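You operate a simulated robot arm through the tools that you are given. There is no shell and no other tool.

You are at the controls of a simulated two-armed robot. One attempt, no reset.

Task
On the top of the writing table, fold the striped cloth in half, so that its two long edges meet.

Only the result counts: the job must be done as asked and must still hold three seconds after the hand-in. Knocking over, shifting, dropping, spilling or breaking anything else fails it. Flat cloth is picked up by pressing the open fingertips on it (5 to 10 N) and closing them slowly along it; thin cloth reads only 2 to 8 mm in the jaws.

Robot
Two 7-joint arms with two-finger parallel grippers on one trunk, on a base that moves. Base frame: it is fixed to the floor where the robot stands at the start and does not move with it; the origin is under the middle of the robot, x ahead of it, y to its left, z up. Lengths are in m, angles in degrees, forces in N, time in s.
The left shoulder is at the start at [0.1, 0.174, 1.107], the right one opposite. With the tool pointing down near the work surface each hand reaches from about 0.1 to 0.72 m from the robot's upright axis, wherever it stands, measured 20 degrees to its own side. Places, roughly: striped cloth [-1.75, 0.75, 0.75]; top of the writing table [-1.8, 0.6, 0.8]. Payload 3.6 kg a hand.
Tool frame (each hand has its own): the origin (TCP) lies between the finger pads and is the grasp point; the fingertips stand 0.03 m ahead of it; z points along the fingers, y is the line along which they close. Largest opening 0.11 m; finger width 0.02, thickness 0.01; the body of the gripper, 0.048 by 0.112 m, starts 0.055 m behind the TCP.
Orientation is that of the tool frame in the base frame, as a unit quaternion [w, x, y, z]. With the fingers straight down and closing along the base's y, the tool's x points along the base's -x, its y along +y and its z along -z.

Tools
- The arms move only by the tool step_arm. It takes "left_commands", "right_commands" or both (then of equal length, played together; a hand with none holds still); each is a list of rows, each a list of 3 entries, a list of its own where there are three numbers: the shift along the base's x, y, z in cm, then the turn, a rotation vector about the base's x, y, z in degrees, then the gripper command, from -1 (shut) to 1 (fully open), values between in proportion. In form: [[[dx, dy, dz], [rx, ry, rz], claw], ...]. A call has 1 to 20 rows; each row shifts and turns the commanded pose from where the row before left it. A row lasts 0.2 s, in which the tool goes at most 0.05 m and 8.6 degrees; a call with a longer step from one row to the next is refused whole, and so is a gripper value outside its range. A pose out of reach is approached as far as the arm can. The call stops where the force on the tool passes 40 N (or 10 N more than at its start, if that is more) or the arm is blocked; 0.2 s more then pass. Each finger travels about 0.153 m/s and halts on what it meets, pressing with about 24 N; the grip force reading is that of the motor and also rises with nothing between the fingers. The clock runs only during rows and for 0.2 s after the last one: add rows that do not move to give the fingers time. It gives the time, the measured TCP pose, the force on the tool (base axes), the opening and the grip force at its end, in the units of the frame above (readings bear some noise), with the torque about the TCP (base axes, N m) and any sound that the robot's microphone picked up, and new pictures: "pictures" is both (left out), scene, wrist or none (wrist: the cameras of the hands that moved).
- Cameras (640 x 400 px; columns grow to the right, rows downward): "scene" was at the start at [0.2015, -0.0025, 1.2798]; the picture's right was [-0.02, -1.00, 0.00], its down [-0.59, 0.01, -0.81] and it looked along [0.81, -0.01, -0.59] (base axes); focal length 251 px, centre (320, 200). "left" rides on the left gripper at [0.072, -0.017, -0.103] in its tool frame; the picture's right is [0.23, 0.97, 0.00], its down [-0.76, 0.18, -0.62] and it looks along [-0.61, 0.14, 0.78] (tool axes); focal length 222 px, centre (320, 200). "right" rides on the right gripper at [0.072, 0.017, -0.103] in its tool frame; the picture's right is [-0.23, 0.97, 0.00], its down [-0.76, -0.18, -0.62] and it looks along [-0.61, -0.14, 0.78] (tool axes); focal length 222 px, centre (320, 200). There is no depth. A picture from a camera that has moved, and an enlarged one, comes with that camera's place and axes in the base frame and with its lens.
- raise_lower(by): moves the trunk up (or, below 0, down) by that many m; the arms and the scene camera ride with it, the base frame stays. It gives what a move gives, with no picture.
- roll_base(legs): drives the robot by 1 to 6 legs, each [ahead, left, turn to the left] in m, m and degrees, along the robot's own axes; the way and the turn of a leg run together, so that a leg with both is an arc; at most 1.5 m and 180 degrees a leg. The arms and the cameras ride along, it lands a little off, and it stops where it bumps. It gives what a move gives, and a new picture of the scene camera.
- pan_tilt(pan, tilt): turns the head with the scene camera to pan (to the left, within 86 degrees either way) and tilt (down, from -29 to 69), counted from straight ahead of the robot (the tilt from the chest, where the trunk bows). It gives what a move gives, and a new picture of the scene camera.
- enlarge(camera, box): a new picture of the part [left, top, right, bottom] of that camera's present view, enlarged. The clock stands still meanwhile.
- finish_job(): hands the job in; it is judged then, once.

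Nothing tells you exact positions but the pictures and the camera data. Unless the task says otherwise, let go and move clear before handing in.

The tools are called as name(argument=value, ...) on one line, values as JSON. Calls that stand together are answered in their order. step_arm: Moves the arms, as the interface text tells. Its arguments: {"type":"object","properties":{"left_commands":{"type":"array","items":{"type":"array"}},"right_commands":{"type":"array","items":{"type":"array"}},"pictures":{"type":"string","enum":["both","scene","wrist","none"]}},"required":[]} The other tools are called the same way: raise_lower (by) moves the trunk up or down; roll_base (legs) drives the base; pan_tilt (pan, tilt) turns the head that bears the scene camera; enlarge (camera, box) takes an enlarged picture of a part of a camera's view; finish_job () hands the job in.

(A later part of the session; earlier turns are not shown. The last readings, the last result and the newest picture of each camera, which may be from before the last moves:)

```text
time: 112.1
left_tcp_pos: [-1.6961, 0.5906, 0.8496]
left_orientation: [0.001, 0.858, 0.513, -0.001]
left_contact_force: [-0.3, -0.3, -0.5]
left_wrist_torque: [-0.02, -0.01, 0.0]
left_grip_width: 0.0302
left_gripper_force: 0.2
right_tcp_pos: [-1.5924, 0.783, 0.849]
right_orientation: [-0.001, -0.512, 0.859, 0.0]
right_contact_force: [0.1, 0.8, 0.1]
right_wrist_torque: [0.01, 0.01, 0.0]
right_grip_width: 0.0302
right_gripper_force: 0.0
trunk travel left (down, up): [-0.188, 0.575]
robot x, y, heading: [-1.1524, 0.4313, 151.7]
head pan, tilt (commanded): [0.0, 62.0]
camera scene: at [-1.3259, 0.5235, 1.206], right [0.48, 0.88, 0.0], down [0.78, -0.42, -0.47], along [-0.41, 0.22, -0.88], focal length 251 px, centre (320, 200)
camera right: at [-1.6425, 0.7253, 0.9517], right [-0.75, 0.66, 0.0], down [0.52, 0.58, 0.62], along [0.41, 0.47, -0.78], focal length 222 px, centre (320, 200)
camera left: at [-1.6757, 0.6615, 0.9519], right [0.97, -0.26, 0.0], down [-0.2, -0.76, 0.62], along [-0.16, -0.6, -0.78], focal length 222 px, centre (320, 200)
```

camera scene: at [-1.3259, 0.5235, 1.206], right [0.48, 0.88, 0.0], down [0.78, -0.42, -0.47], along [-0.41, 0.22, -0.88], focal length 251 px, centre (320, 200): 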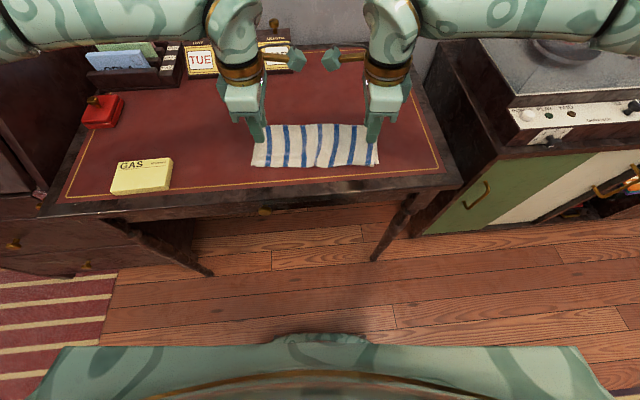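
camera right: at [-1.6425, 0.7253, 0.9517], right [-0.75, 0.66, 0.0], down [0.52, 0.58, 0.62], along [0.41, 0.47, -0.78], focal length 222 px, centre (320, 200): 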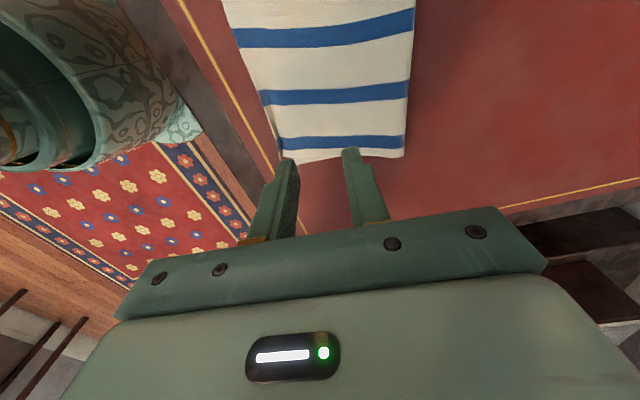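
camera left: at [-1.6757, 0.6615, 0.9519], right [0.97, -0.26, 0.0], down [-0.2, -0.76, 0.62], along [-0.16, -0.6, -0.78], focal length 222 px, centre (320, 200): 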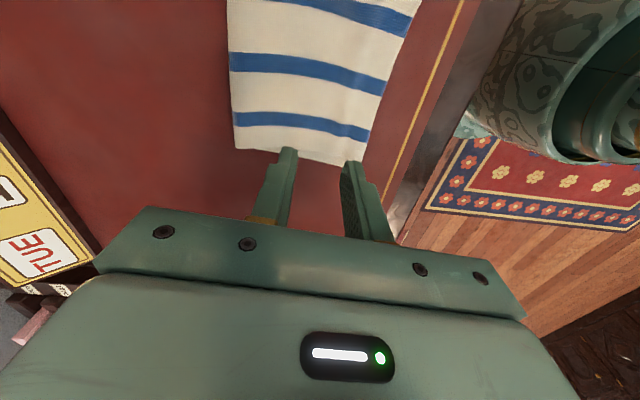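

Both hands are over the ends of the flap. I lower them to just above the cloth.

step_arm(left_commands=[[[0, 0, -1.5], [0, 0, 0], -0.45], [[0, 0, -1.5], [0, 0, 0], -0.45], [[0, 0, -1.2], [0, 0, 0], -0.45], [[0, 0, -0.8], [0, 0, 0], -0.45], [[0, 0, -0.3], [0, 0, 0], -0.45], [[0, 0, 0], [0, 0, 0], -0.45]], right_commands=[[[0, 0, -1.5], [0, 0, 0], -0.45], [[0, 0, -1.5], [0, 0, 0], -0.45], [[0, 0, -1.2], [0, 0, 0], -0.45], [[0, 0, -0.8], [0, 0, 0], -0.45], [[0, 0, -0.3], [0, 0, 0], -0.45], [[0, 0, 0], [0, 0, 0], -0.45]], pictures="none")

enlarge(camera="left", box=[200, 40, 440, 190])

enlarge(camera="right", box=[200, 40, 440, 190])

```text
time: 113.5
left_tcp_pos: [-1.6982, 0.5891, 0.7961]
left_orientation: [0.0, 0.858, 0.514, -0.001]
left_contact_force: [0.1, 0.7, -0.3]
left_wrist_torque: [-0.01, 0.02, -0.02]
left_grip_width: 0.0302
left_gripper_force: 0.0
right_tcp_pos: [-1.5914, 0.7832, 0.7948]
right_orientation: [0.0, -0.512, 0.859, 0.001]
right_contact_force: [0.8, -0.6, -0.5]
right_wrist_torque: [0.0, -0.03, -0.02]
right_grip_width: 0.0303
right_gripper_force: 0.3
trunk travel left (down, up): [-0.188, 0.575]
robot x, y, heading: [-1.152, 0.4292, 151.8]
head pan, tilt (commanded): [0.0, 62.0]
```

```text
2.67 times, centred on (320, 115) of left
camera zoom: at [-1.6769, 0.6605, 0.8995], right [0.97, -0.26, 0.0], down [-0.2, -0.76, 0.62], along [-0.16, -0.6, -0.78], focal length 592 px, centre (320, 427)
```

zoom: 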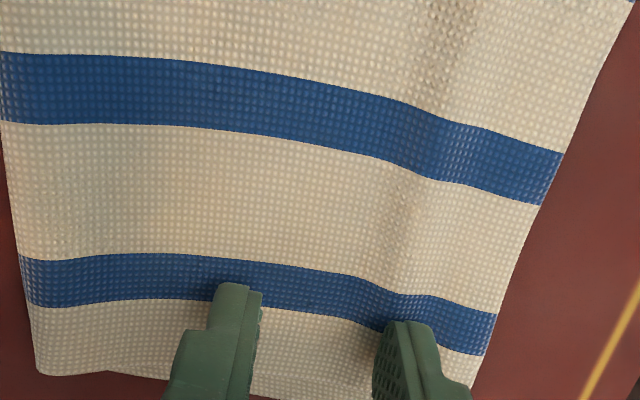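

```text
2.67 times, centred on (320, 115) of right
camera zoom: at [-1.6411, 0.7258, 0.8988], right [-0.75, 0.66, 0.0], down [0.52, 0.59, 0.62], along [0.41, 0.47, -0.78], focal length 592 px, centre (320, 427)
```

zoom: 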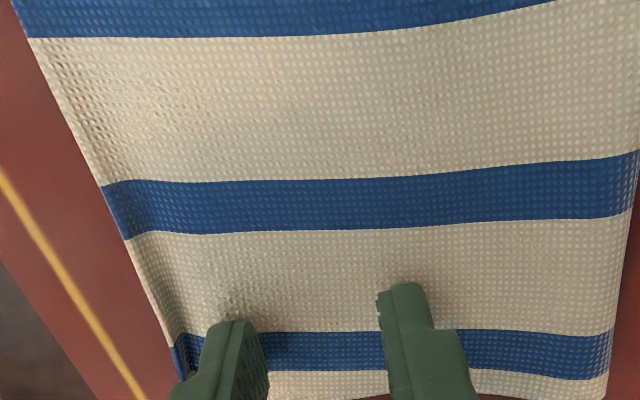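

step_arm(left_commands=[[[0, 0, -0.2], [0, 0, 0], -0.45], [[0, 0, -0.1], [0, 0, 0], -0.45], [[0, 0, 0], [0, 0, 0], -0.45]], right_commands=[[[0, 0, -0.15], [0, 0, 0], -0.45], [[0, 0, -0.05], [0, 0, 0], -0.45], [[0, 0, 0], [0, 0, 0], -0.45]], pictures="none")

step_arm(left_commands=[[[0, 0, -0.06], [0, 0, 0], -0.45], [[0, 0, 0], [0, 0, 0], -0.45]], right_commands=[[[0, 0, -0.06], [0, 0, 0], -0.45], [[0, 0, 0], [0, 0, 0], -0.45]], pictures="none")

```text
time: 114.3
left_tcp_pos: [-1.6969, 0.5898, 0.7928]
left_orientation: [0.0, 0.858, 0.513, 0.0]
left_contact_force: [0.0, -0.2, 0.3]
left_wrist_torque: [0.0, 0.0, 0.01]
left_grip_width: 0.0301
left_gripper_force: 0.1
right_tcp_pos: [-1.591, 0.7826, 0.7944]
right_orientation: [0.0, -0.512, 0.859, 0.0]
right_contact_force: [0.9, 0.2, 0.3]
right_wrist_torque: [0.02, 0.02, -0.01]
right_grip_width: 0.0303
right_gripper_force: 0.0
trunk travel left (down, up): [-0.188, 0.575]
robot x, y, heading: [-1.153, 0.4322, 151.5]
head pan, tilt (commanded): [0.0, 62.0]
```

```text
time: 114.9
left_tcp_pos: [-1.6962, 0.5908, 0.7938]
left_orientation: [0.0, 0.858, 0.513, 0.0]
left_contact_force: [-0.3, -0.7, 1.6]
left_wrist_torque: [-0.01, 0.03, -0.01]
left_grip_width: 0.0302
left_gripper_force: 0.1
right_tcp_pos: [-1.5915, 0.7827, 0.7934]
right_orientation: [-0.001, -0.512, 0.859, 0.001]
right_contact_force: [0.5, -0.8, 1.4]
right_wrist_torque: [-0.02, 0.01, -0.04]
right_grip_width: 0.0304
right_gripper_force: 0.2
trunk travel left (down, up): [-0.188, 0.575]
robot x, y, heading: [-1.1494, 0.4299, 151.6]
head pan, tilt (commanded): [0.0, 62.0]
```

Both touch at about 1.5 N. I slide them outward 1 cm each.

step_arm(left_commands=[[[0, 0, -0.03], [0, 0, 0], -0.45], [[-0.095, -0.176, 0], [0, 0, 0], -0.45], [[-0.095, -0.176, 0], [0, 0, 0], -0.45], [[-0.095, -0.176, 0], [0, 0, 0], -0.45], [[-0.095, -0.176, 0], [0, 0, 0], -0.45], [[-0.095, -0.176, 0], [0, 0, 0], -0.45], [[0, 0, 0], [0, 0, 0], -0.45]], right_commands=[[[0, 0, -0.03], [0, 0, 0], -0.45], [[0.095, 0.176, 0], [0, 0, 0], -0.45], [[0.095, 0.176, 0], [0, 0, 0], -0.45], [[0.095, 0.176, 0], [0, 0, 0], -0.45], [[0.095, 0.176, 0], [0, 0, 0], -0.45], [[0.095, 0.176, 0], [0, 0, 0], -0.45], [[0, 0, 0], [0, 0, 0], -0.45]], pictures="none")

enlarge(camera="scene", box=[240, 115, 400, 215])

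enlarge(camera="left", box=[200, 40, 440, 190])

enlarge(camera="right", box=[200, 40, 440, 190])

```text
time: 116.5
left_tcp_pos: [-1.7016, 0.5816, 0.7926]
left_orientation: [0.0, 0.858, 0.513, 0.0]
left_contact_force: [0.6, 1.2, 4.6]
left_wrist_torque: [-0.04, -0.04, 0.01]
left_grip_width: 0.0305
left_gripper_force: 0.0
right_tcp_pos: [-1.5877, 0.7912, 0.7946]
right_orientation: [0.0, -0.512, 0.859, 0.001]
right_contact_force: [-0.3, 0.4, -0.5]
right_wrist_torque: [0.02, 0.0, 0.0]
right_grip_width: 0.0303
right_gripper_force: 0.0
trunk travel left (down, up): [-0.188, 0.575]
robot x, y, heading: [-1.1533, 0.4319, 151.5]
head pan, tilt (commanded): [0.0, 62.0]
```

```text
4.00 times, centred on (320, 165) of scene
camera zoom: at [-1.3255, 0.5235, 1.2061], right [0.48, 0.88, 0.0], down [0.78, -0.42, -0.47], along [-0.41, 0.22, -0.88], focal length 1004 px, centre (320, 340)
```

zoom: 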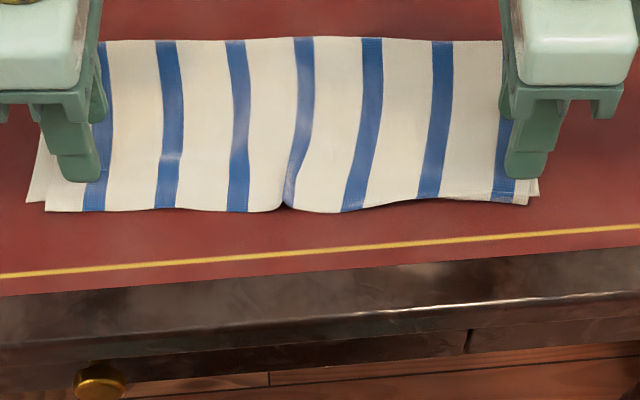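

```text
2.67 times, centred on (320, 115) of left
camera zoom: at [-1.6804, 0.6522, 0.8954], right [0.97, -0.26, 0.0], down [-0.2, -0.76, 0.62], along [-0.16, -0.6, -0.78], focal length 592 px, centre (320, 427)
```

zoom: 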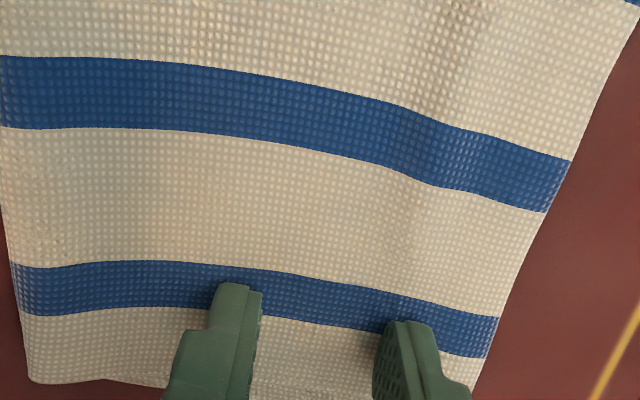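

```text
2.67 times, centred on (320, 115) of right
camera zoom: at [-1.6382, 0.7346, 0.8967], right [-0.75, 0.66, 0.0], down [0.52, 0.59, 0.62], along [0.41, 0.47, -0.78], focal length 592 px, centre (320, 427)
```

zoom: 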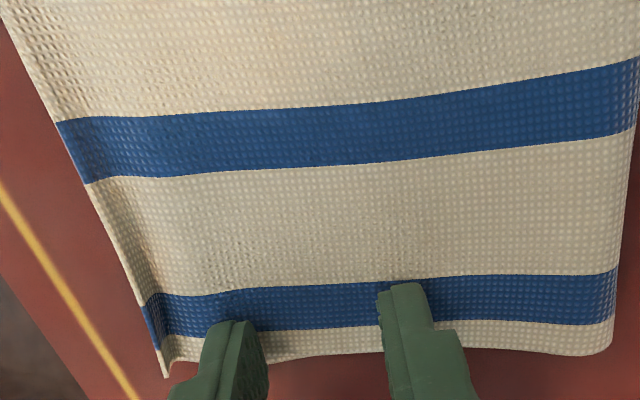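

The left pressed harder, so the stack just slid left with it. With the left now holding its end down, I press the right to a similar force and slide only the right outward.

step_arm(right_commands=[[[-0.095, -0.176, -0.1], [0, 0, 0], -0.45], [[-0.095, -0.176, -0.05], [0, 0, 0], -0.45], [[0, 0, 0], [0, 0, 0], -0.45]], pictures="none")

step_arm(right_commands=[[[0, 0, -0.05], [0, 0, 0], -0.45], [[0, 0, 0], [0, 0, 0], -0.45]], pictures="none")

```text
time: 117.3
left_tcp_pos: [-1.7008, 0.5812, 0.7921]
left_orientation: [0.0, 0.858, 0.513, 0.0]
left_contact_force: [0.4, 0.8, 3.8]
left_wrist_torque: [-0.01, -0.04, -0.01]
left_grip_width: 0.0304
left_gripper_force: 0.1
right_tcp_pos: [-1.5897, 0.7877, 0.7934]
right_orientation: [-0.001, -0.512, 0.859, 0.001]
right_contact_force: [0.7, 0.4, 4.1]
right_wrist_torque: [0.07, -0.02, 0.0]
right_grip_width: 0.0302
right_gripper_force: 0.0
trunk travel left (down, up): [-0.188, 0.575]
robot x, y, heading: [-1.1498, 0.4284, 151.4]
head pan, tilt (commanded): [0.0, 62.0]
```

```text
time: 117.9
left_tcp_pos: [-1.7014, 0.5825, 0.7931]
left_orientation: [-0.001, 0.858, 0.514, 0.0]
left_contact_force: [-1.1, 1.1, 1.5]
left_wrist_torque: [0.03, -0.05, -0.01]
left_grip_width: 0.0303
left_gripper_force: 0.1
right_tcp_pos: [-1.5892, 0.7876, 0.7921]
right_orientation: [-0.001, -0.513, 0.859, 0.002]
right_contact_force: [-0.2, 2.6, 11.6]
right_wrist_torque: [0.06, -0.05, 0.04]
right_grip_width: 0.03
right_gripper_force: 0.1
trunk travel left (down, up): [-0.188, 0.575]
robot x, y, heading: [-1.1496, 0.4293, 151.4]
head pan, tilt (commanded): [0.0, 62.0]
```

step_arm(left_commands=[[[0, 0, -0.04], [0, 0, 0], -0.45], [[0, 0, 0], [0, 0, 0], -0.45]], right_commands=[[[0, 0, 0.04], [0, 0, 0], -0.45], [[0, 0, 0], [0, 0, 0], -0.45]], pictures="none")

```text
time: 118.5
left_tcp_pos: [-1.7004, 0.5802, 0.7933]
left_orientation: [-0.001, 0.858, 0.513, 0.0]
left_contact_force: [0.1, 1.5, 5.6]
left_wrist_torque: [-0.02, -0.06, 0.04]
left_grip_width: 0.0298
left_gripper_force: 0.1
right_tcp_pos: [-1.589, 0.7871, 0.7925]
right_orientation: [-0.001, -0.511, 0.859, 0.001]
right_contact_force: [-1.6, 1.5, 12.0]
right_wrist_torque: [0.04, 0.01, -0.01]
right_grip_width: 0.0298
right_gripper_force: 0.0
trunk travel left (down, up): [-0.188, 0.575]
robot x, y, heading: [-1.1486, 0.434, 151.3]
head pan, tilt (commanded): [0.0, 62.0]
```

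step_arm(left_commands=[[[0, 0, -0.03], [0, 0, 0], -0.45], [[-0.095, -0.176, 0], [0, 0, 0], -0.45], [[-0.095, -0.176, 0], [0, 0, 0], -0.45], [[-0.095, -0.176, 0], [0, 0, 0], -0.45], [[0, 0, 0], [0, 0, 0], -0.45]], right_commands=[[[0, 0, 0.02], [0, 0, 0], -0.45], [[0.095, 0.176, 0], [0, 0, 0], -0.45], [[0.095, 0.176, 0], [0, 0, 0], -0.45], [[0.095, 0.176, 0], [0, 0, 0], -0.45], [[0, 0, 0], [0, 0, 0], -0.45]], pictures="none")

enlarge(camera="scene", box=[240, 115, 400, 215])

```text
time: 119.7
left_tcp_pos: [-1.7044, 0.5753, 0.7916]
left_orientation: [-0.001, 0.858, 0.513, 0.0]
left_contact_force: [2.7, 4.1, 9.6]
left_wrist_torque: [0.05, -0.22, 0.05]
left_grip_width: 0.03
left_gripper_force: 0.0
right_tcp_pos: [-1.5847, 0.7926, 0.7934]
right_orientation: [-0.001, -0.512, 0.859, 0.001]
right_contact_force: [-0.3, -1.8, 3.6]
right_wrist_torque: [-0.1, 0.04, -0.02]
right_grip_width: 0.0302
right_gripper_force: 0.1
trunk travel left (down, up): [-0.188, 0.575]
robot x, y, heading: [-1.1536, 0.4324, 151.3]
head pan, tilt (commanded): [0.0, 62.0]
```

```text
4.00 times, centred on (320, 165) of scene
camera zoom: at [-1.3246, 0.5234, 1.2062], right [0.48, 0.88, 0.0], down [0.78, -0.42, -0.47], along [-0.41, 0.22, -0.88], focal length 1004 px, centre (320, 340)
```

zoom: 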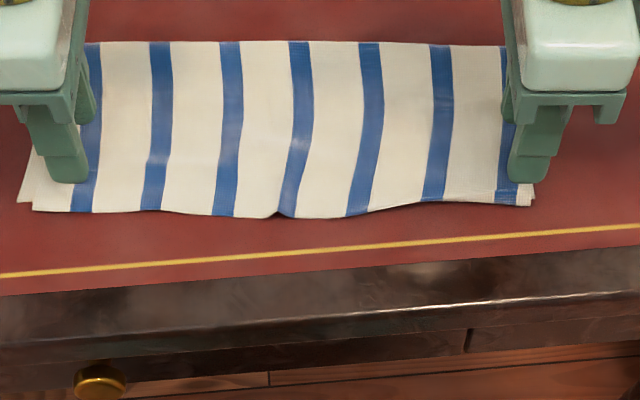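

The pleat is nearly drawn out: the right end now lines up and the left is about 0.8 cm in. I repeat once more with more weight on the left.

step_arm(left_commands=[[[0, 0, 0], [0, 0, 0], -0.45], [[-0.095, -0.176, 0], [0, 0, 0], -0.45], [[-0.095, -0.176, 0], [0, 0, 0], -0.45], [[-0.095, -0.176, 0], [0, 0, 0], -0.45], [[-0.095, -0.176, 0], [0, 0, 0], -0.45], [[0, 0, 0], [0, 0, 0], -0.45]], right_commands=[[[0, 0, -0.04], [0, 0, 0], -0.45], [[0.048, 0.088, 0], [0, 0, 0], -0.45], [[0.048, 0.088, 0], [0, 0, 0], -0.45], [[0.048, 0.088, 0], [0, 0, 0], -0.45], [[0.048, 0.088, 0], [0, 0, 0], -0.45], [[0, 0, 0], [0, 0, 0], -0.45]], pictures="none")

enlarge(camera="scene", box=[240, 115, 400, 215])

```text
time: 121.1
left_tcp_pos: [-1.7078, 0.568, 0.791]
left_orientation: [0.0, 0.859, 0.513, -0.001]
left_contact_force: [2.7, 7.3, 9.3]
left_wrist_torque: [0.13, -0.09, 0.02]
left_grip_width: 0.03
left_gripper_force: 0.2
right_tcp_pos: [-1.5829, 0.7965, 0.7928]
right_orientation: [-0.002, -0.512, 0.859, 0.001]
right_contact_force: [-1.7, -4.4, 7.6]
right_wrist_torque: [-0.22, 0.08, -0.02]
right_grip_width: 0.03
right_gripper_force: 0.1
trunk travel left (down, up): [-0.188, 0.575]
robot x, y, heading: [-1.1509, 0.432, 151.3]
head pan, tilt (commanded): [0.0, 62.0]
```

```text
4.00 times, centred on (320, 165) of scene
camera zoom: at [-1.3245, 0.523, 1.2063], right [0.48, 0.88, 0.0], down [0.78, -0.42, -0.47], along [-0.41, 0.22, -0.88], focal length 1004 px, centre (320, 340)
```

zoom: 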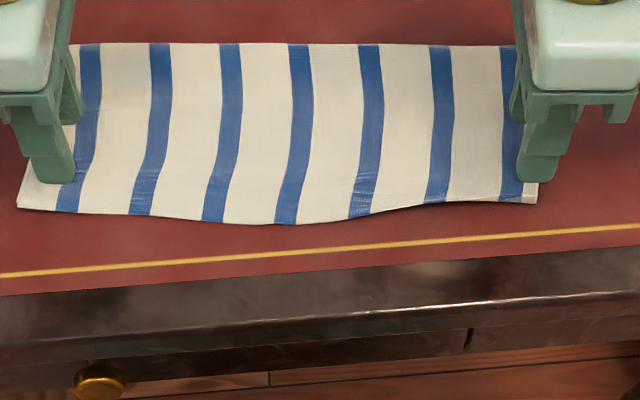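

The pleat is gone and both ends line up, but the middle of the top edge again overhangs by about 2.5 cm. I lift both hands clear and measure before deciding on a two-handed re-lay of the flap.

step_arm(left_commands=[[[0, 0, 0.3], [0, 0, 0], -0.45], [[0, 0, 1.0], [0, 0, 0], -0.45], [[0, 0, 2.0], [0, 0, 0], -0.45], [[0, 0, 2.0], [0, 0, 0], -0.45], [[-0.95, -1.76, 2.0], [0, 0, 0], -0.45], [[-1.43, -2.64, 1.0], [0, 0, 0], -0.45], [[-1.43, -2.64, 0], [0, 0, 0], -0.45], [[-1.43, -2.64, 0], [0, 0, 0], -0.45]], right_commands=[[[0, 0, 0.3], [0, 0, 0], -0.45], [[0, 0, 1.0], [0, 0, 0], -0.45], [[0, 0, 2.0], [0, 0, 0], -0.45], [[0, 0, 2.0], [0, 0, 0], -0.45], [[0.95, 1.76, 2.0], [0, 0, 0], -0.45], [[1.43, 2.64, 1.0], [0, 0, 0], -0.45], [[1.43, 2.64, 0], [0, 0, 0], -0.45], [[1.43, 2.64, 0], [0, 0, 0], -0.45]], pictures="scene")

enlarge(camera="scene", box=[236, 115, 396, 215])

enlarge(camera="scene", box=[336, 150, 384, 180])

enlarge(camera="scene", box=[238, 150, 286, 180])

```text
time: 122.9
left_tcp_pos: [-1.7613, 0.4708, 0.8753]
left_orientation: [0.001, 0.858, 0.513, -0.001]
left_contact_force: [-0.8, -0.5, -0.1]
left_wrist_torque: [0.02, 0.0, -0.02]
left_grip_width: 0.0304
left_gripper_force: 0.2
right_tcp_pos: [-1.5328, 0.893, 0.8784]
right_orientation: [0.0, -0.512, 0.859, 0.001]
right_contact_force: [0.2, 0.0, -0.6]
right_wrist_torque: [0.0, 0.06, 0.02]
right_grip_width: 0.0301
right_gripper_force: 0.1
trunk travel left (down, up): [-0.188, 0.575]
robot x, y, heading: [-1.1521, 0.4316, 151.3]
head pan, tilt (commanded): [0.0, 62.0]
camera scene: at [-1.3255, 0.5233, 1.2061], right [0.48, 0.88, 0.0], down [0.78, -0.42, -0.47], along [-0.41, 0.22, -0.88], focal length 251 px, centre (320, 200)
```

scene: 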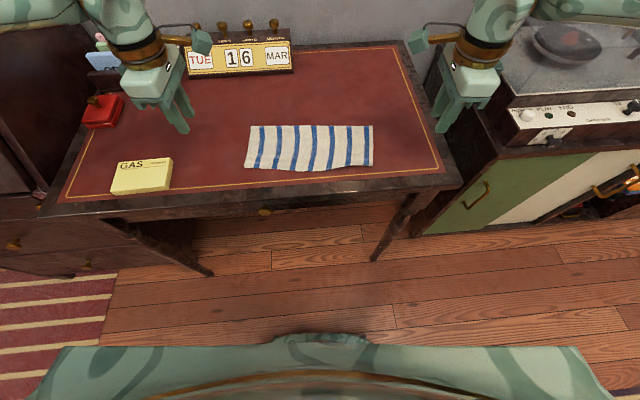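

```text
4.00 times, centred on (316, 165) of scene
camera zoom: at [-1.3255, 0.5233, 1.2061], right [0.48, 0.88, 0.0], down [0.78, -0.42, -0.47], along [-0.41, 0.22, -0.88], focal length 1004 px, centre (336, 340)
```

zoom: 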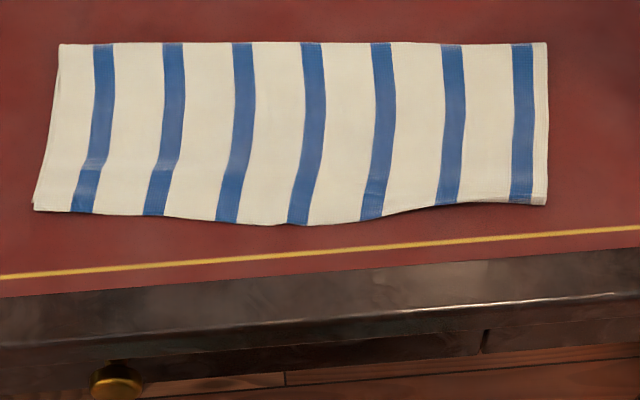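

```text
13.33 times, centred on (360, 165) of scene
camera zoom: at [-1.3255, 0.5233, 1.2061], right [0.48, 0.88, 0.0], down [0.78, -0.42, -0.47], along [-0.41, 0.22, -0.88], focal length 3348 px, centre (-213, 667)
```

zoom: 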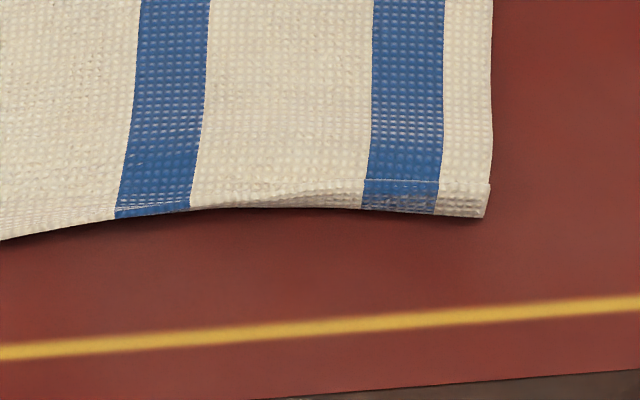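

```text
13.33 times, centred on (262, 165) of scene
camera zoom: at [-1.3255, 0.5233, 1.2061], right [0.48, 0.88, 0.0], down [0.78, -0.42, -0.47], along [-0.41, 0.22, -0.88], focal length 3348 px, centre (1093, 667)
```

zoom: 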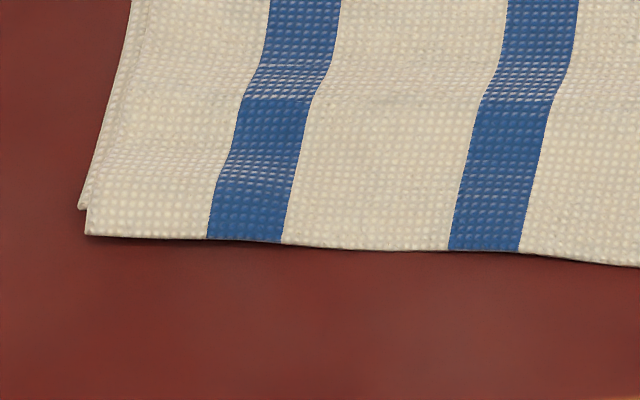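

The fold is flat with both ends matching (left top edge 0.6 cm over, right within 0.4 cm); only the middle overhangs by about 2 cm. I'll nudge the middle of that single-layer overhang back with the right fingertips and then pat the flap flat.

step_arm(right_commands=[[[-0.733, -2.173, 0], [0, 0, 8.2], -0.35], [[-0.733, -2.173, 0], [0, 0, 8.2], -0.25], [[-0.733, -2.173, 0], [0, 0, 8.2], -0.15], [[-0.733, -2.173, 0], [0, 0, 8.2], -0.09], [[-0.733, -2.173, 0], [0, 0, 8.2], -0.09], [[-0.733, -2.173, 0], [0, 0, 8.2], -0.09], [[-0.733, -2.173, 0], [0, 0, 8.2], -0.09], [[-0.733, -2.173, 0], [0, 0, 8.2], -0.09], [[-0.733, -2.173, 0], [0, 0, 8.2], -0.09], [[-0.733, -2.173, 0], [0, 0, 8.2], -0.09], [[-0.733, -2.173, 0], [0, 0, 8.0], -0.09], [[0, 0, -2.0], [0, 0, 0], -0.09], [[0, 0, -2.0], [0, 0, 0], -0.09], [[0, 0, -2.0], [0, 0, 0], -0.09], [[0, 0, -1.5], [0, 0, 0], -0.09], [[0, 0, 0], [0, 0, 0], -0.09]], pictures="wrist")

enlarge(camera="right", box=[180, 60, 460, 235])

```text
time: 126.3
left_tcp_pos: [-1.7616, 0.4715, 0.8735]
left_orientation: [0.0, 0.858, 0.513, 0.0]
left_contact_force: [0.0, -1.0, 0.4]
left_wrist_torque: [-0.01, 0.03, -0.02]
left_grip_width: 0.0301
left_gripper_force: 0.1
right_tcp_pos: [-1.6117, 0.6557, 0.7986]
right_orientation: [0.001, 0.969, -0.245, 0.0]
right_contact_force: [-0.2, -0.4, 0.6]
right_wrist_torque: [0.0, -0.02, -0.01]
right_grip_width: 0.0501
right_gripper_force: 0.0
trunk travel left (down, up): [-0.188, 0.575]
robot x, y, heading: [-1.1518, 0.431, 151.5]
head pan, tilt (commanded): [0.0, 62.0]
camera right: at [-1.5583, 0.6047, 0.9005], right [-0.66, -0.75, 0.0], down [-0.58, 0.52, 0.62], along [-0.47, 0.41, -0.78], focal length 222 px, centre (320, 200)
```

right: 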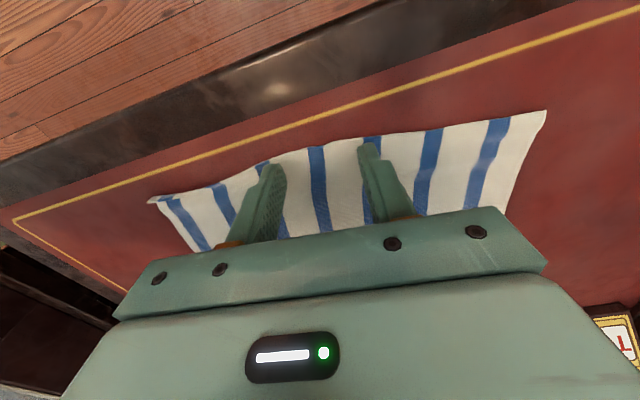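

```text
2.29 times, centred on (320, 148) of right
camera zoom: at [-1.5583, 0.6047, 0.9005], right [-0.66, -0.75, 0.0], down [-0.58, 0.52, 0.62], along [-0.47, 0.41, -0.78], focal length 508 px, centre (320, 320)
```

zoom: 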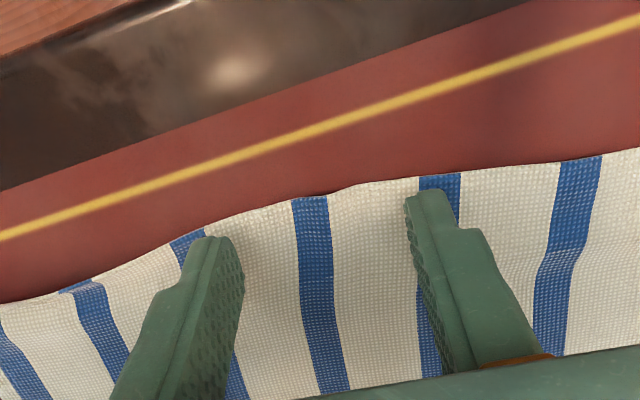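

step_arm(right_commands=[[[0, 0, -0.3], [0, 0, 0], -0.09], [[0, 0, -0.2], [0, 0, 0], -0.09], [[0, 0, -0.1], [0, 0, 0], -0.09], [[0, 0, 0], [0, 0, 0], -0.09]], pictures="none")

step_arm(right_commands=[[[0, 0, -0.06], [0, 0, 0], -0.09], [[0, 0, 0], [0, 0, 0], -0.09]], pictures="none")

```text
time: 127.3
left_tcp_pos: [-1.7618, 0.4706, 0.875]
left_orientation: [0.0, 0.858, 0.514, 0.0]
left_contact_force: [-0.1, 0.0, -0.4]
left_wrist_torque: [-0.03, 0.03, -0.01]
left_grip_width: 0.0301
left_gripper_force: 0.0
right_tcp_pos: [-1.6137, 0.6546, 0.7935]
right_orientation: [0.001, 0.969, -0.245, 0.0]
right_contact_force: [0.0, 0.2, -0.8]
right_wrist_torque: [0.01, -0.02, 0.0]
right_grip_width: 0.05
right_gripper_force: 0.0
trunk travel left (down, up): [-0.188, 0.575]
robot x, y, heading: [-1.1538, 0.4297, 151.7]
head pan, tilt (commanded): [0.0, 62.0]
```

```text
time: 127.9
left_tcp_pos: [-1.7608, 0.4712, 0.8751]
left_orientation: [-0.001, 0.858, 0.514, 0.0]
left_contact_force: [0.4, 0.8, 0.6]
left_wrist_torque: [-0.02, -0.01, -0.02]
left_grip_width: 0.0303
left_gripper_force: 0.0
right_tcp_pos: [-1.612, 0.6549, 0.7933]
right_orientation: [0.001, 0.969, -0.245, 0.001]
right_contact_force: [0.4, -0.2, 0.5]
right_wrist_torque: [0.02, -0.01, 0.0]
right_grip_width: 0.0501
right_gripper_force: 0.1
trunk travel left (down, up): [-0.188, 0.575]
robot x, y, heading: [-1.1488, 0.4275, 151.6]
head pan, tilt (commanded): [0.0, 62.0]
```

step_arm(right_commands=[[[0, 0, -0.08], [0, 0, 0], -0.09], [[0, 0, 0], [0, 0, 0], -0.09]], pictures="none")

step_arm(right_commands=[[[0, 0, -0.04], [0, 0, 0], -0.09], [[0, 0, 0], [0, 0, 0], -0.09]], pictures="none")

```text
time: 128.5
left_tcp_pos: [-1.7618, 0.4712, 0.8755]
left_orientation: [0.0, 0.858, 0.513, 0.0]
left_contact_force: [0.5, 0.1, 0.2]
left_wrist_torque: [0.02, 0.01, -0.03]
left_grip_width: 0.0302
left_gripper_force: 0.0
right_tcp_pos: [-1.6123, 0.654, 0.7921]
right_orientation: [0.001, 0.969, -0.246, -0.001]
right_contact_force: [-0.2, 0.1, 0.9]
right_wrist_torque: [0.07, 0.0, 0.05]
right_grip_width: 0.05
right_gripper_force: 0.1
trunk travel left (down, up): [-0.188, 0.575]
robot x, y, heading: [-1.1514, 0.4274, 151.4]
head pan, tilt (commanded): [0.0, 62.0]
```

```text
time: 129.1
left_tcp_pos: [-1.7617, 0.4713, 0.875]
left_orientation: [0.0, 0.858, 0.513, 0.0]
left_contact_force: [0.7, 1.0, 0.9]
left_wrist_torque: [0.01, 0.0, 0.01]
left_grip_width: 0.0301
left_gripper_force: 0.1
right_tcp_pos: [-1.6118, 0.6557, 0.7913]
right_orientation: [0.001, 0.969, -0.245, 0.0]
right_contact_force: [-0.5, 0.8, 0.6]
right_wrist_torque: [0.0, -0.01, -0.02]
right_grip_width: 0.0503
right_gripper_force: 0.1
trunk travel left (down, up): [-0.188, 0.575]
robot x, y, heading: [-1.1517, 0.4285, 151.8]
head pan, tilt (commanded): [0.0, 62.0]
```

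step_arm(right_commands=[[[0, 0, -0.05], [0, 0, 0], -0.09], [[-0.176, 0.095, 0], [0, 0, 0], -0.09], [[-0.176, 0.095, 0], [0, 0, 0], -0.09], [[-0.176, 0.095, 0], [0, 0, 0], -0.09], [[-0.176, 0.095, 0], [0, 0, 0], -0.09], [[-0.176, 0.095, 0], [0, 0, 0], -0.09], [[0, 0, 0], [0, 0, 0], -0.09]], pictures="none")

enlarge(camera="scene", box=[236, 115, 396, 215])

enlarge(camera="right", box=[180, 60, 460, 235])

```text
time: 130.7
left_tcp_pos: [-1.7607, 0.472, 0.8746]
left_orientation: [0.0, 0.858, 0.514, 0.0]
left_contact_force: [-0.4, 0.0, 1.2]
left_wrist_torque: [0.0, -0.02, -0.04]
left_grip_width: 0.03
left_gripper_force: 0.1
right_tcp_pos: [-1.6208, 0.6599, 0.7913]
right_orientation: [0.001, 0.969, -0.246, 0.0]
right_contact_force: [0.3, 0.3, 0.2]
right_wrist_torque: [-0.01, 0.02, -0.02]
right_grip_width: 0.05
right_gripper_force: 0.2
trunk travel left (down, up): [-0.188, 0.575]
robot x, y, heading: [-1.1529, 0.431, 151.6]
head pan, tilt (commanded): [0.0, 62.0]
```

```text
4.00 times, centred on (316, 165) of scene
camera zoom: at [-1.326, 0.5233, 1.206], right [0.48, 0.88, 0.0], down [0.78, -0.42, -0.47], along [-0.41, 0.22, -0.88], focal length 1004 px, centre (336, 340)
```

zoom: 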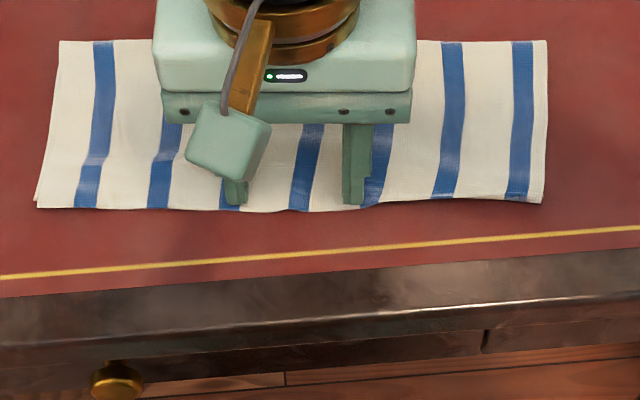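

```text
2.29 times, centred on (320, 148) of right
camera zoom: at [-1.5664, 0.6089, 0.8947], right [-0.66, -0.75, 0.0], down [-0.59, 0.52, 0.62], along [-0.47, 0.41, -0.78], focal length 508 px, centre (320, 320)
```

zoom: 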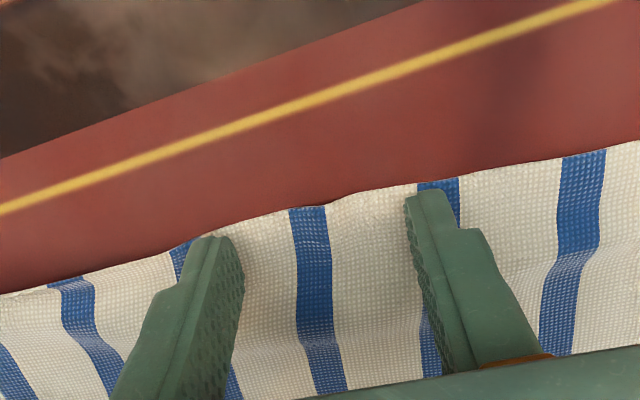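

That works: the top edge is now almost straight and only the top layer moved. I push the middle another 6 mm.

step_arm(right_commands=[[[0, 0, -0.02], [0, 0, 0], -0.09], [[-0.176, 0.095, 0], [0, 0, 0], -0.09], [[-0.176, 0.095, 0], [0, 0, 0], -0.09], [[-0.176, 0.095, 0], [0, 0, 0], -0.09], [[0, 0, 0], [0, 0, 0], -0.09]], pictures="none")

enlarge(camera="scene", box=[236, 115, 396, 215])

enlarge(camera="right", box=[180, 60, 460, 235])

```text
time: 131.9
left_tcp_pos: [-1.7615, 0.472, 0.875]
left_orientation: [0.0, 0.858, 0.514, 0.0]
left_contact_force: [0.3, -0.2, 0.3]
left_wrist_torque: [0.01, -0.01, -0.02]
left_grip_width: 0.03
left_gripper_force: 0.2
right_tcp_pos: [-1.627, 0.6617, 0.792]
right_orientation: [0.001, 0.969, -0.246, -0.001]
right_contact_force: [0.7, -0.2, 3.6]
right_wrist_torque: [0.01, 0.0, 0.01]
right_grip_width: 0.0499
right_gripper_force: 0.0
trunk travel left (down, up): [-0.188, 0.575]
robot x, y, heading: [-1.1532, 0.4317, 151.6]
head pan, tilt (commanded): [0.0, 62.0]
```

```text
4.00 times, centred on (316, 165) of scene
camera zoom: at [-1.3256, 0.5232, 1.2061], right [0.48, 0.88, 0.0], down [0.78, -0.42, -0.47], along [-0.41, 0.22, -0.88], focal length 1004 px, centre (336, 340)
```

zoom: 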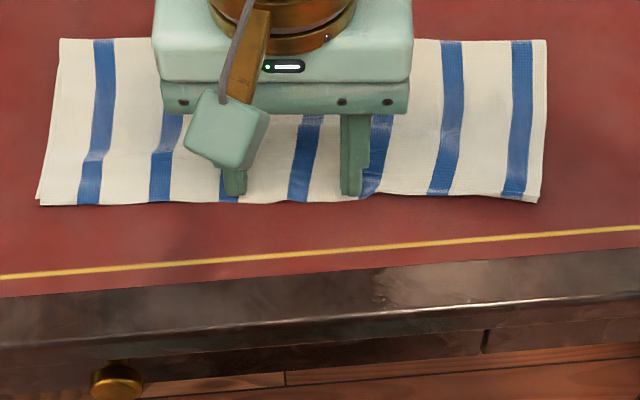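

```text
2.29 times, centred on (320, 148) of right
camera zoom: at [-1.572, 0.6109, 0.8941], right [-0.66, -0.75, 0.0], down [-0.58, 0.52, 0.62], along [-0.47, 0.41, -0.78], focal length 508 px, centre (320, 320)
```

zoom: 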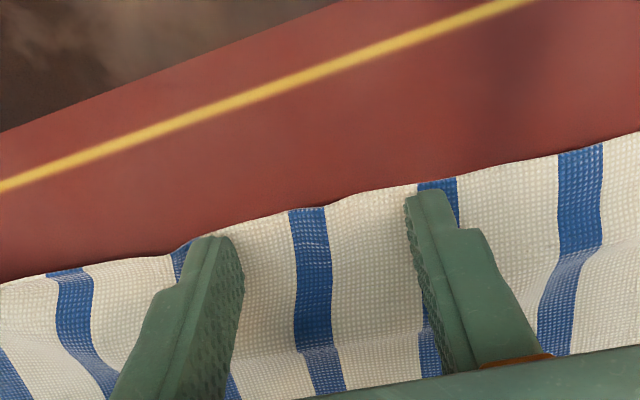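

The top edge is now straight. I lift the hand and look at the slack wrinkle it left in the flap.

step_arm(right_commands=[[[0, 0, 0.3], [0, 0, 0], -0.09], [[0, 0, 1.0], [0, 0, 0], -0.09], [[0, 0, 2.0], [0, 0, 0], -0.09], [[0, 0, 2.0], [0, 0, 0], -0.09], [[0, 0, 2.0], [0, 0, 0], -0.09], [[0.95, 1.76, 2.0], [0, 0, 0], -0.09], [[1.9, 3.5, 0], [0, 0, 0], -0.09], [[1.9, 3.5, 0], [0, 0, 0], -0.09], [[1.9, 3.5, 0], [0, 0, 0], -0.09], [[1.9, 3.5, 0], [0, 0, 0], -0.09]], pictures="wrist")

enlarge(camera="scene", box=[236, 115, 396, 215])

enlarge(camera="scene", box=[276, 120, 356, 170])

```text
time: 134.1
left_tcp_pos: [-1.761, 0.4722, 0.8747]
left_orientation: [0.0, 0.858, 0.513, 0.001]
left_contact_force: [-0.4, -0.3, 1.1]
left_wrist_torque: [-0.03, 0.0, -0.03]
left_grip_width: 0.0304
left_gripper_force: 0.1
right_tcp_pos: [-1.5407, 0.82, 0.8871]
right_orientation: [0.001, 0.969, -0.245, 0.0]
right_contact_force: [0.9, 1.4, -0.4]
right_wrist_torque: [-0.02, -0.01, 0.02]
right_grip_width: 0.0501
right_gripper_force: 0.0
trunk travel left (down, up): [-0.188, 0.575]
robot x, y, heading: [-1.1504, 0.4356, 151.4]
head pan, tilt (commanded): [0.0, 62.0]
camera right: at [-1.4855, 0.769, 0.9898], right [-0.66, -0.75, 0.0], down [-0.59, 0.52, 0.62], along [-0.47, 0.41, -0.78], focal length 222 px, centre (320, 200)
```

right: 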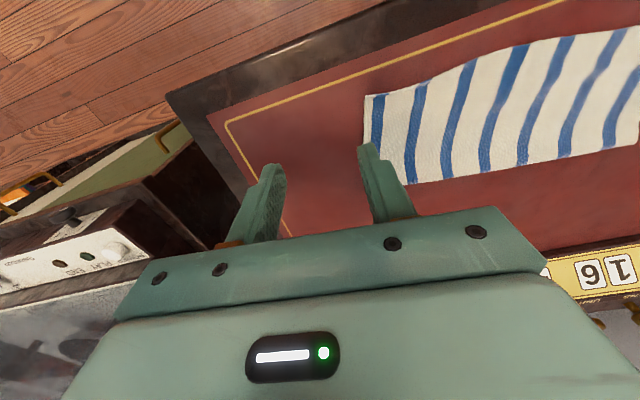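

```text
4.00 times, centred on (316, 165) of scene
camera zoom: at [-1.3254, 0.5239, 1.206], right [0.48, 0.88, 0.0], down [0.78, -0.42, -0.47], along [-0.41, 0.22, -0.88], focal length 1004 px, centre (336, 340)
```

zoom: 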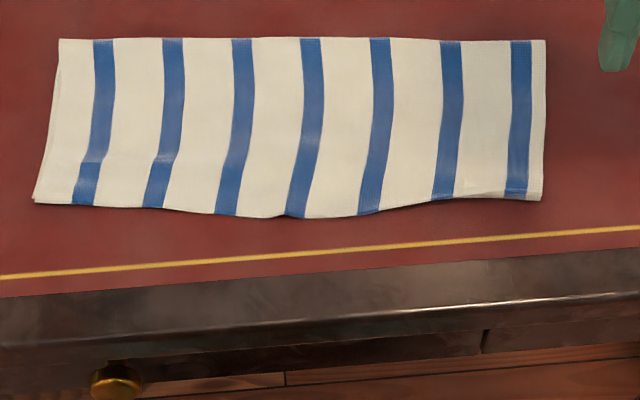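

```text
8.00 times, centred on (316, 145) of scene
camera zoom: at [-1.3254, 0.5239, 1.206], right [0.48, 0.88, 0.0], down [0.78, -0.42, -0.47], along [-0.41, 0.22, -0.88], focal length 2009 px, centre (352, 640)
```

zoom: 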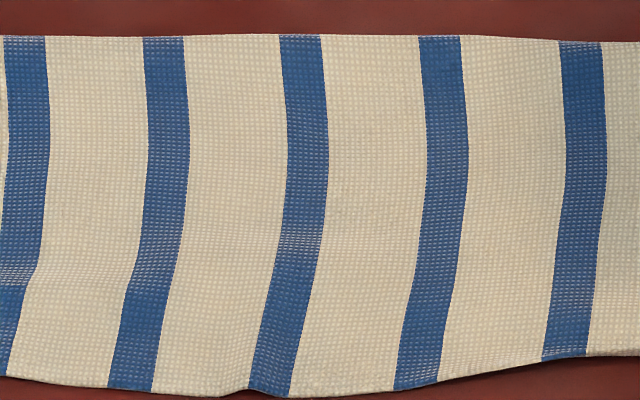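

When released, the slack pushed the edge back, because the fold itself did not roll. I'll instead push the middle in and, keeping the near finger pinned, open the jaws away from me to sweep the slack into the fold. First I turn the right hand so its fingers lie along the short side.

step_arm(right_commands=[[[-0.709, -1.483, 0], [0, 0, -8.2], -0.2], [[-0.709, -1.483, 0], [0, 0, -8.2], -0.3], [[-0.709, -1.483, 0], [0, 0, -8.2], -0.4], [[-0.709, -1.483, 0], [0, 0, -8.2], -0.5], [[-0.709, -1.483, 0], [0, 0, -8.2], -0.6], [[-0.709, -1.483, 0], [0, 0, -8.2], -0.7], [[-0.709, -1.483, 0], [0, 0, -8.2], -0.8], [[-0.709, -1.483, 0], [0, 0, -8.2], -0.9], [[-0.709, -1.483, 0], [0, 0, -8.2], -1], [[-0.709, -1.483, 0], [0, 0, -8.2], -1], [[-0.709, -1.483, 0], [0, 0, -8.0], -1], [[0, 0, -2.0], [0, 0, 0], -1], [[0, 0, -2.0], [0, 0, 0], -1], [[0, 0, -2.0], [0, 0, 0], -1], [[0, 0, -2.0], [0, 0, 0], -1], [[0, 0, -1.0], [0, 0, 0], -1], [[0, 0, 0], [0, 0, 0], -1]], pictures="none")

enlarge(camera="right", box=[160, 30, 480, 230])

```text
time: 137.7
left_tcp_pos: [-1.7618, 0.4712, 0.8742]
left_orientation: [0.001, 0.858, 0.514, 0.0]
left_contact_force: [0.0, 0.8, 1.0]
left_wrist_torque: [0.01, 0.01, 0.02]
left_grip_width: 0.0304
left_gripper_force: 0.1
right_tcp_pos: [-1.6186, 0.6565, 0.795]
right_orientation: [0.0, -0.512, 0.859, 0.0]
right_contact_force: [-0.2, 0.5, -0.7]
right_wrist_torque: [-0.02, 0.0, -0.04]
right_grip_width: 0.0
right_gripper_force: 24.3
trunk travel left (down, up): [-0.188, 0.575]
robot x, y, heading: [-1.1483, 0.4251, 151.5]
head pan, tilt (commanded): [0.0, 62.0]
```

```text
2.00 times, centred on (320, 130) of right
camera zoom: at [-1.6696, 0.5993, 0.8977], right [-0.75, 0.66, 0.0], down [0.52, 0.58, 0.62], along [0.41, 0.47, -0.78], focal length 444 px, centre (320, 340)
```

zoom: 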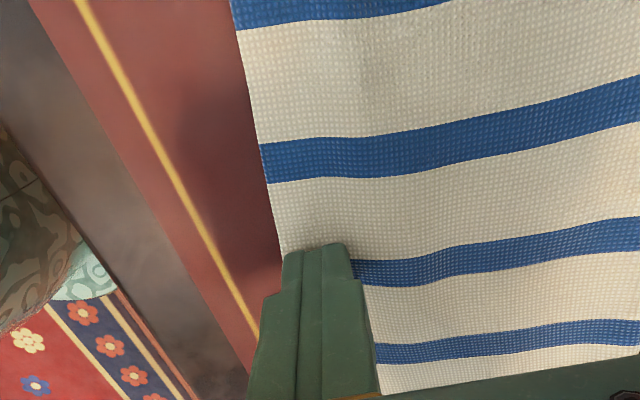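

The closed fingers sit right on the overhang at the middle. I lower to light contact.

step_arm(right_commands=[[[0, 0, -0.2], [0, 0, 0], -1], [[0, 0, -0.15], [0, 0, 0], -1], [[0, 0, 0], [0, 0, 0], -1]], pictures="none")

step_arm(right_commands=[[[0, 0, -0.06], [0, 0, 0], -1], [[0, 0, 0], [0, 0, 0], -1]], pictures="none")

```text
time: 138.5
left_tcp_pos: [-1.7613, 0.4714, 0.8752]
left_orientation: [0.0, 0.858, 0.513, -0.001]
left_contact_force: [0.1, 0.3, -0.6]
left_wrist_torque: [-0.02, 0.02, -0.03]
left_grip_width: 0.0302
left_gripper_force: 0.1
right_tcp_pos: [-1.62, 0.6567, 0.7911]
right_orientation: [-0.001, -0.512, 0.859, 0.001]
right_contact_force: [0.4, 0.5, 8.1]
right_wrist_torque: [0.08, 0.04, 0.01]
right_grip_width: 0.0
right_gripper_force: 24.2
trunk travel left (down, up): [-0.188, 0.575]
robot x, y, heading: [-1.1549, 0.4314, 151.6]
head pan, tilt (commanded): [0.0, 62.0]
```

```text
time: 139.1
left_tcp_pos: [-1.7612, 0.4709, 0.8748]
left_orientation: [-0.001, 0.858, 0.514, -0.001]
left_contact_force: [-0.1, -0.5, 1.1]
left_wrist_torque: [-0.02, -0.01, 0.0]
left_grip_width: 0.0304
left_gripper_force: 0.1
right_tcp_pos: [-1.6211, 0.6567, 0.7914]
right_orientation: [-0.002, -0.512, 0.859, 0.001]
right_contact_force: [1.1, 1.2, 15.5]
right_wrist_torque: [0.08, 0.09, -0.03]
right_grip_width: 0.0
right_gripper_force: 23.9
trunk travel left (down, up): [-0.188, 0.575]
robot x, y, heading: [-1.1527, 0.4321, 151.7]
head pan, tilt (commanded): [0.0, 62.0]
```

That is a bit too firm; I ease off 1 mm and push the middle 2 cm away from me.

step_arm(right_commands=[[[0, 0, 0.09], [0, 0, 0], -1], [[-0.22, 0.119, 0], [0, 0, 0], -1], [[-0.22, 0.119, 0.01], [0, 0, 0], -1], [[-0.22, 0.119, 0.01], [0, 0, 0], -1], [[-0.22, 0.119, 0.01], [0, 0, 0], -1], [[-0.22, 0.119, 0.01], [0, 0, 0], -1], [[-0.22, 0.119, 0], [0, 0, 0], -1], [[-0.22, 0.119, 0], [0, 0, 0], -1], [[0, 0, 0], [0, 0, 0], -1]], pictures="none")

enlarge(camera="scene", box=[236, 115, 396, 215])

enlarge(camera="right", box=[160, 30, 480, 230])

```text
time: 141.1
left_tcp_pos: [-1.7611, 0.4718, 0.8753]
left_orientation: [0.0, 0.858, 0.513, 0.0]
left_contact_force: [1.2, -0.2, 1.5]
left_wrist_torque: [0.03, 0.01, -0.01]
left_grip_width: 0.0303
left_gripper_force: 0.0
right_tcp_pos: [-1.6352, 0.6651, 0.7918]
right_orientation: [0.0, -0.512, 0.859, 0.001]
right_contact_force: [1.6, -0.2, 7.8]
right_wrist_torque: [0.01, 0.0, -0.01]
right_grip_width: 0.0
right_gripper_force: 23.9
trunk travel left (down, up): [-0.188, 0.575]
robot x, y, heading: [-1.1507, 0.4303, 151.5]
head pan, tilt (commanded): [0.0, 62.0]
```

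```text
4.00 times, centred on (316, 165) of scene
camera zoom: at [-1.3252, 0.523, 1.2062], right [0.48, 0.88, 0.0], down [0.78, -0.42, -0.47], along [-0.41, 0.22, -0.88], focal length 1004 px, centre (336, 340)
```

zoom: 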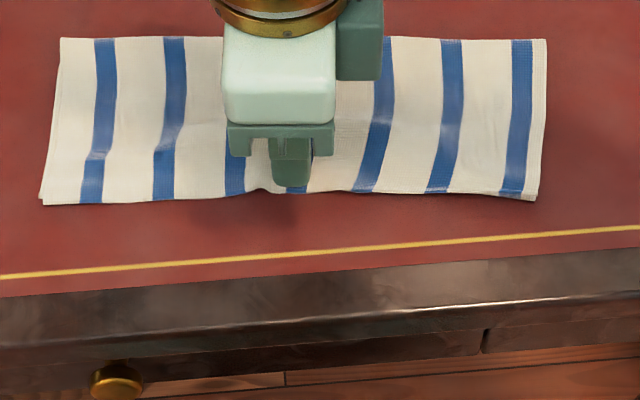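

```text
2.00 times, centred on (320, 130) of right
camera zoom: at [-1.6849, 0.6073, 0.8941], right [-0.75, 0.66, 0.0], down [0.52, 0.58, 0.62], along [0.41, 0.47, -0.78], focal length 444 px, centre (320, 340)
```

zoom: 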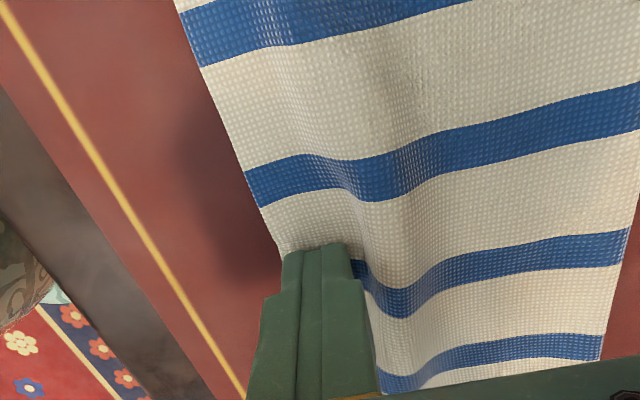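

The mid edge is pushed in line with the ends, leaving a wave just beyond the fingers. Now I keep the near finger in place and open the jaws away from me to sweep that wave toward the fold.

step_arm(right_commands=[[[-0.176, 0.0955, 0], [0, 0, 0], -0.927], [[-0.352, 0.191, 0], [0, 0, 0], -0.782], [[-0.352, 0.191, 0], [0, 0, 0], -0.636], [[-0.352, 0.191, 0], [0, 0, 0], -0.491], [[-0.352, 0.191, 0], [0, 0, 0], -0.345], [[-0.352, 0.191, 0], [0, 0, 0], -0.2], [[-0.352, 0.191, 0], [0, 0, 0], -0.055], [[-0.352, 0.191, 0], [0, 0, 0], 0.091], [[-0.352, 0.191, 0], [0, 0, 0], 0.236], [[-0.352, 0.191, 0], [0, 0, 0], 0.382], [[0, 0, 0], [0, 0, 0], 0.382]], pictures="none")

enlarge(camera="scene", box=[236, 115, 396, 215])

enlarge(camera="right", box=[160, 30, 480, 230])

```text
time: 143.5
left_tcp_pos: [-1.7609, 0.4711, 0.8743]
left_orientation: [0.0, 0.858, 0.514, -0.001]
left_contact_force: [-0.3, -0.6, -0.1]
left_wrist_torque: [0.02, 0.01, -0.01]
left_grip_width: 0.0302
left_gripper_force: 0.0
right_tcp_pos: [-1.668, 0.6844, 0.7921]
right_orientation: [-0.001, -0.512, 0.859, 0.0]
right_contact_force: [1.3, 0.6, 3.8]
right_wrist_torque: [0.09, 0.12, -0.05]
right_grip_width: 0.0753
right_gripper_force: 0.0
trunk travel left (down, up): [-0.188, 0.575]
robot x, y, heading: [-1.1504, 0.4319, 151.4]
head pan, tilt (commanded): [0.0, 62.0]
```

```text
4.00 times, centred on (316, 165) of scene
camera zoom: at [-1.3255, 0.5231, 1.2061], right [0.48, 0.88, 0.0], down [0.78, -0.42, -0.47], along [-0.41, 0.22, -0.88], focal length 1004 px, centre (336, 340)
```

zoom: 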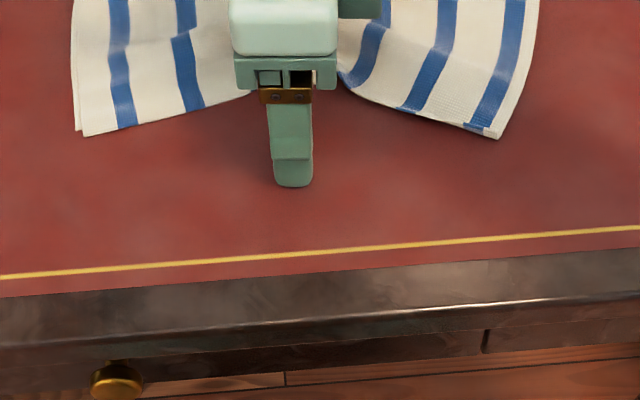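

```text
2.00 times, centred on (320, 130) of right
camera zoom: at [-1.7189, 0.6268, 0.8941], right [-0.75, 0.66, 0.0], down [0.52, 0.58, 0.62], along [0.41, 0.47, -0.78], focal length 444 px, centre (320, 340)
```

zoom: 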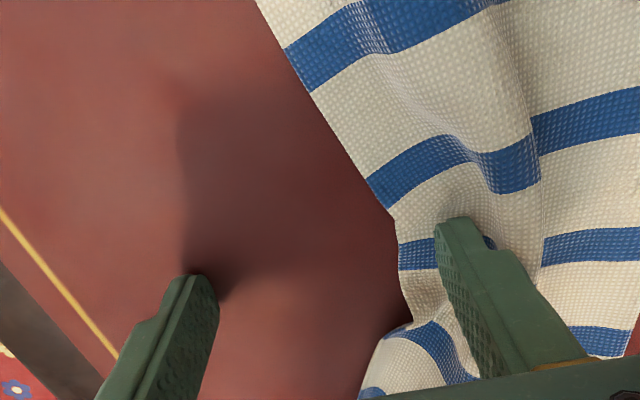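

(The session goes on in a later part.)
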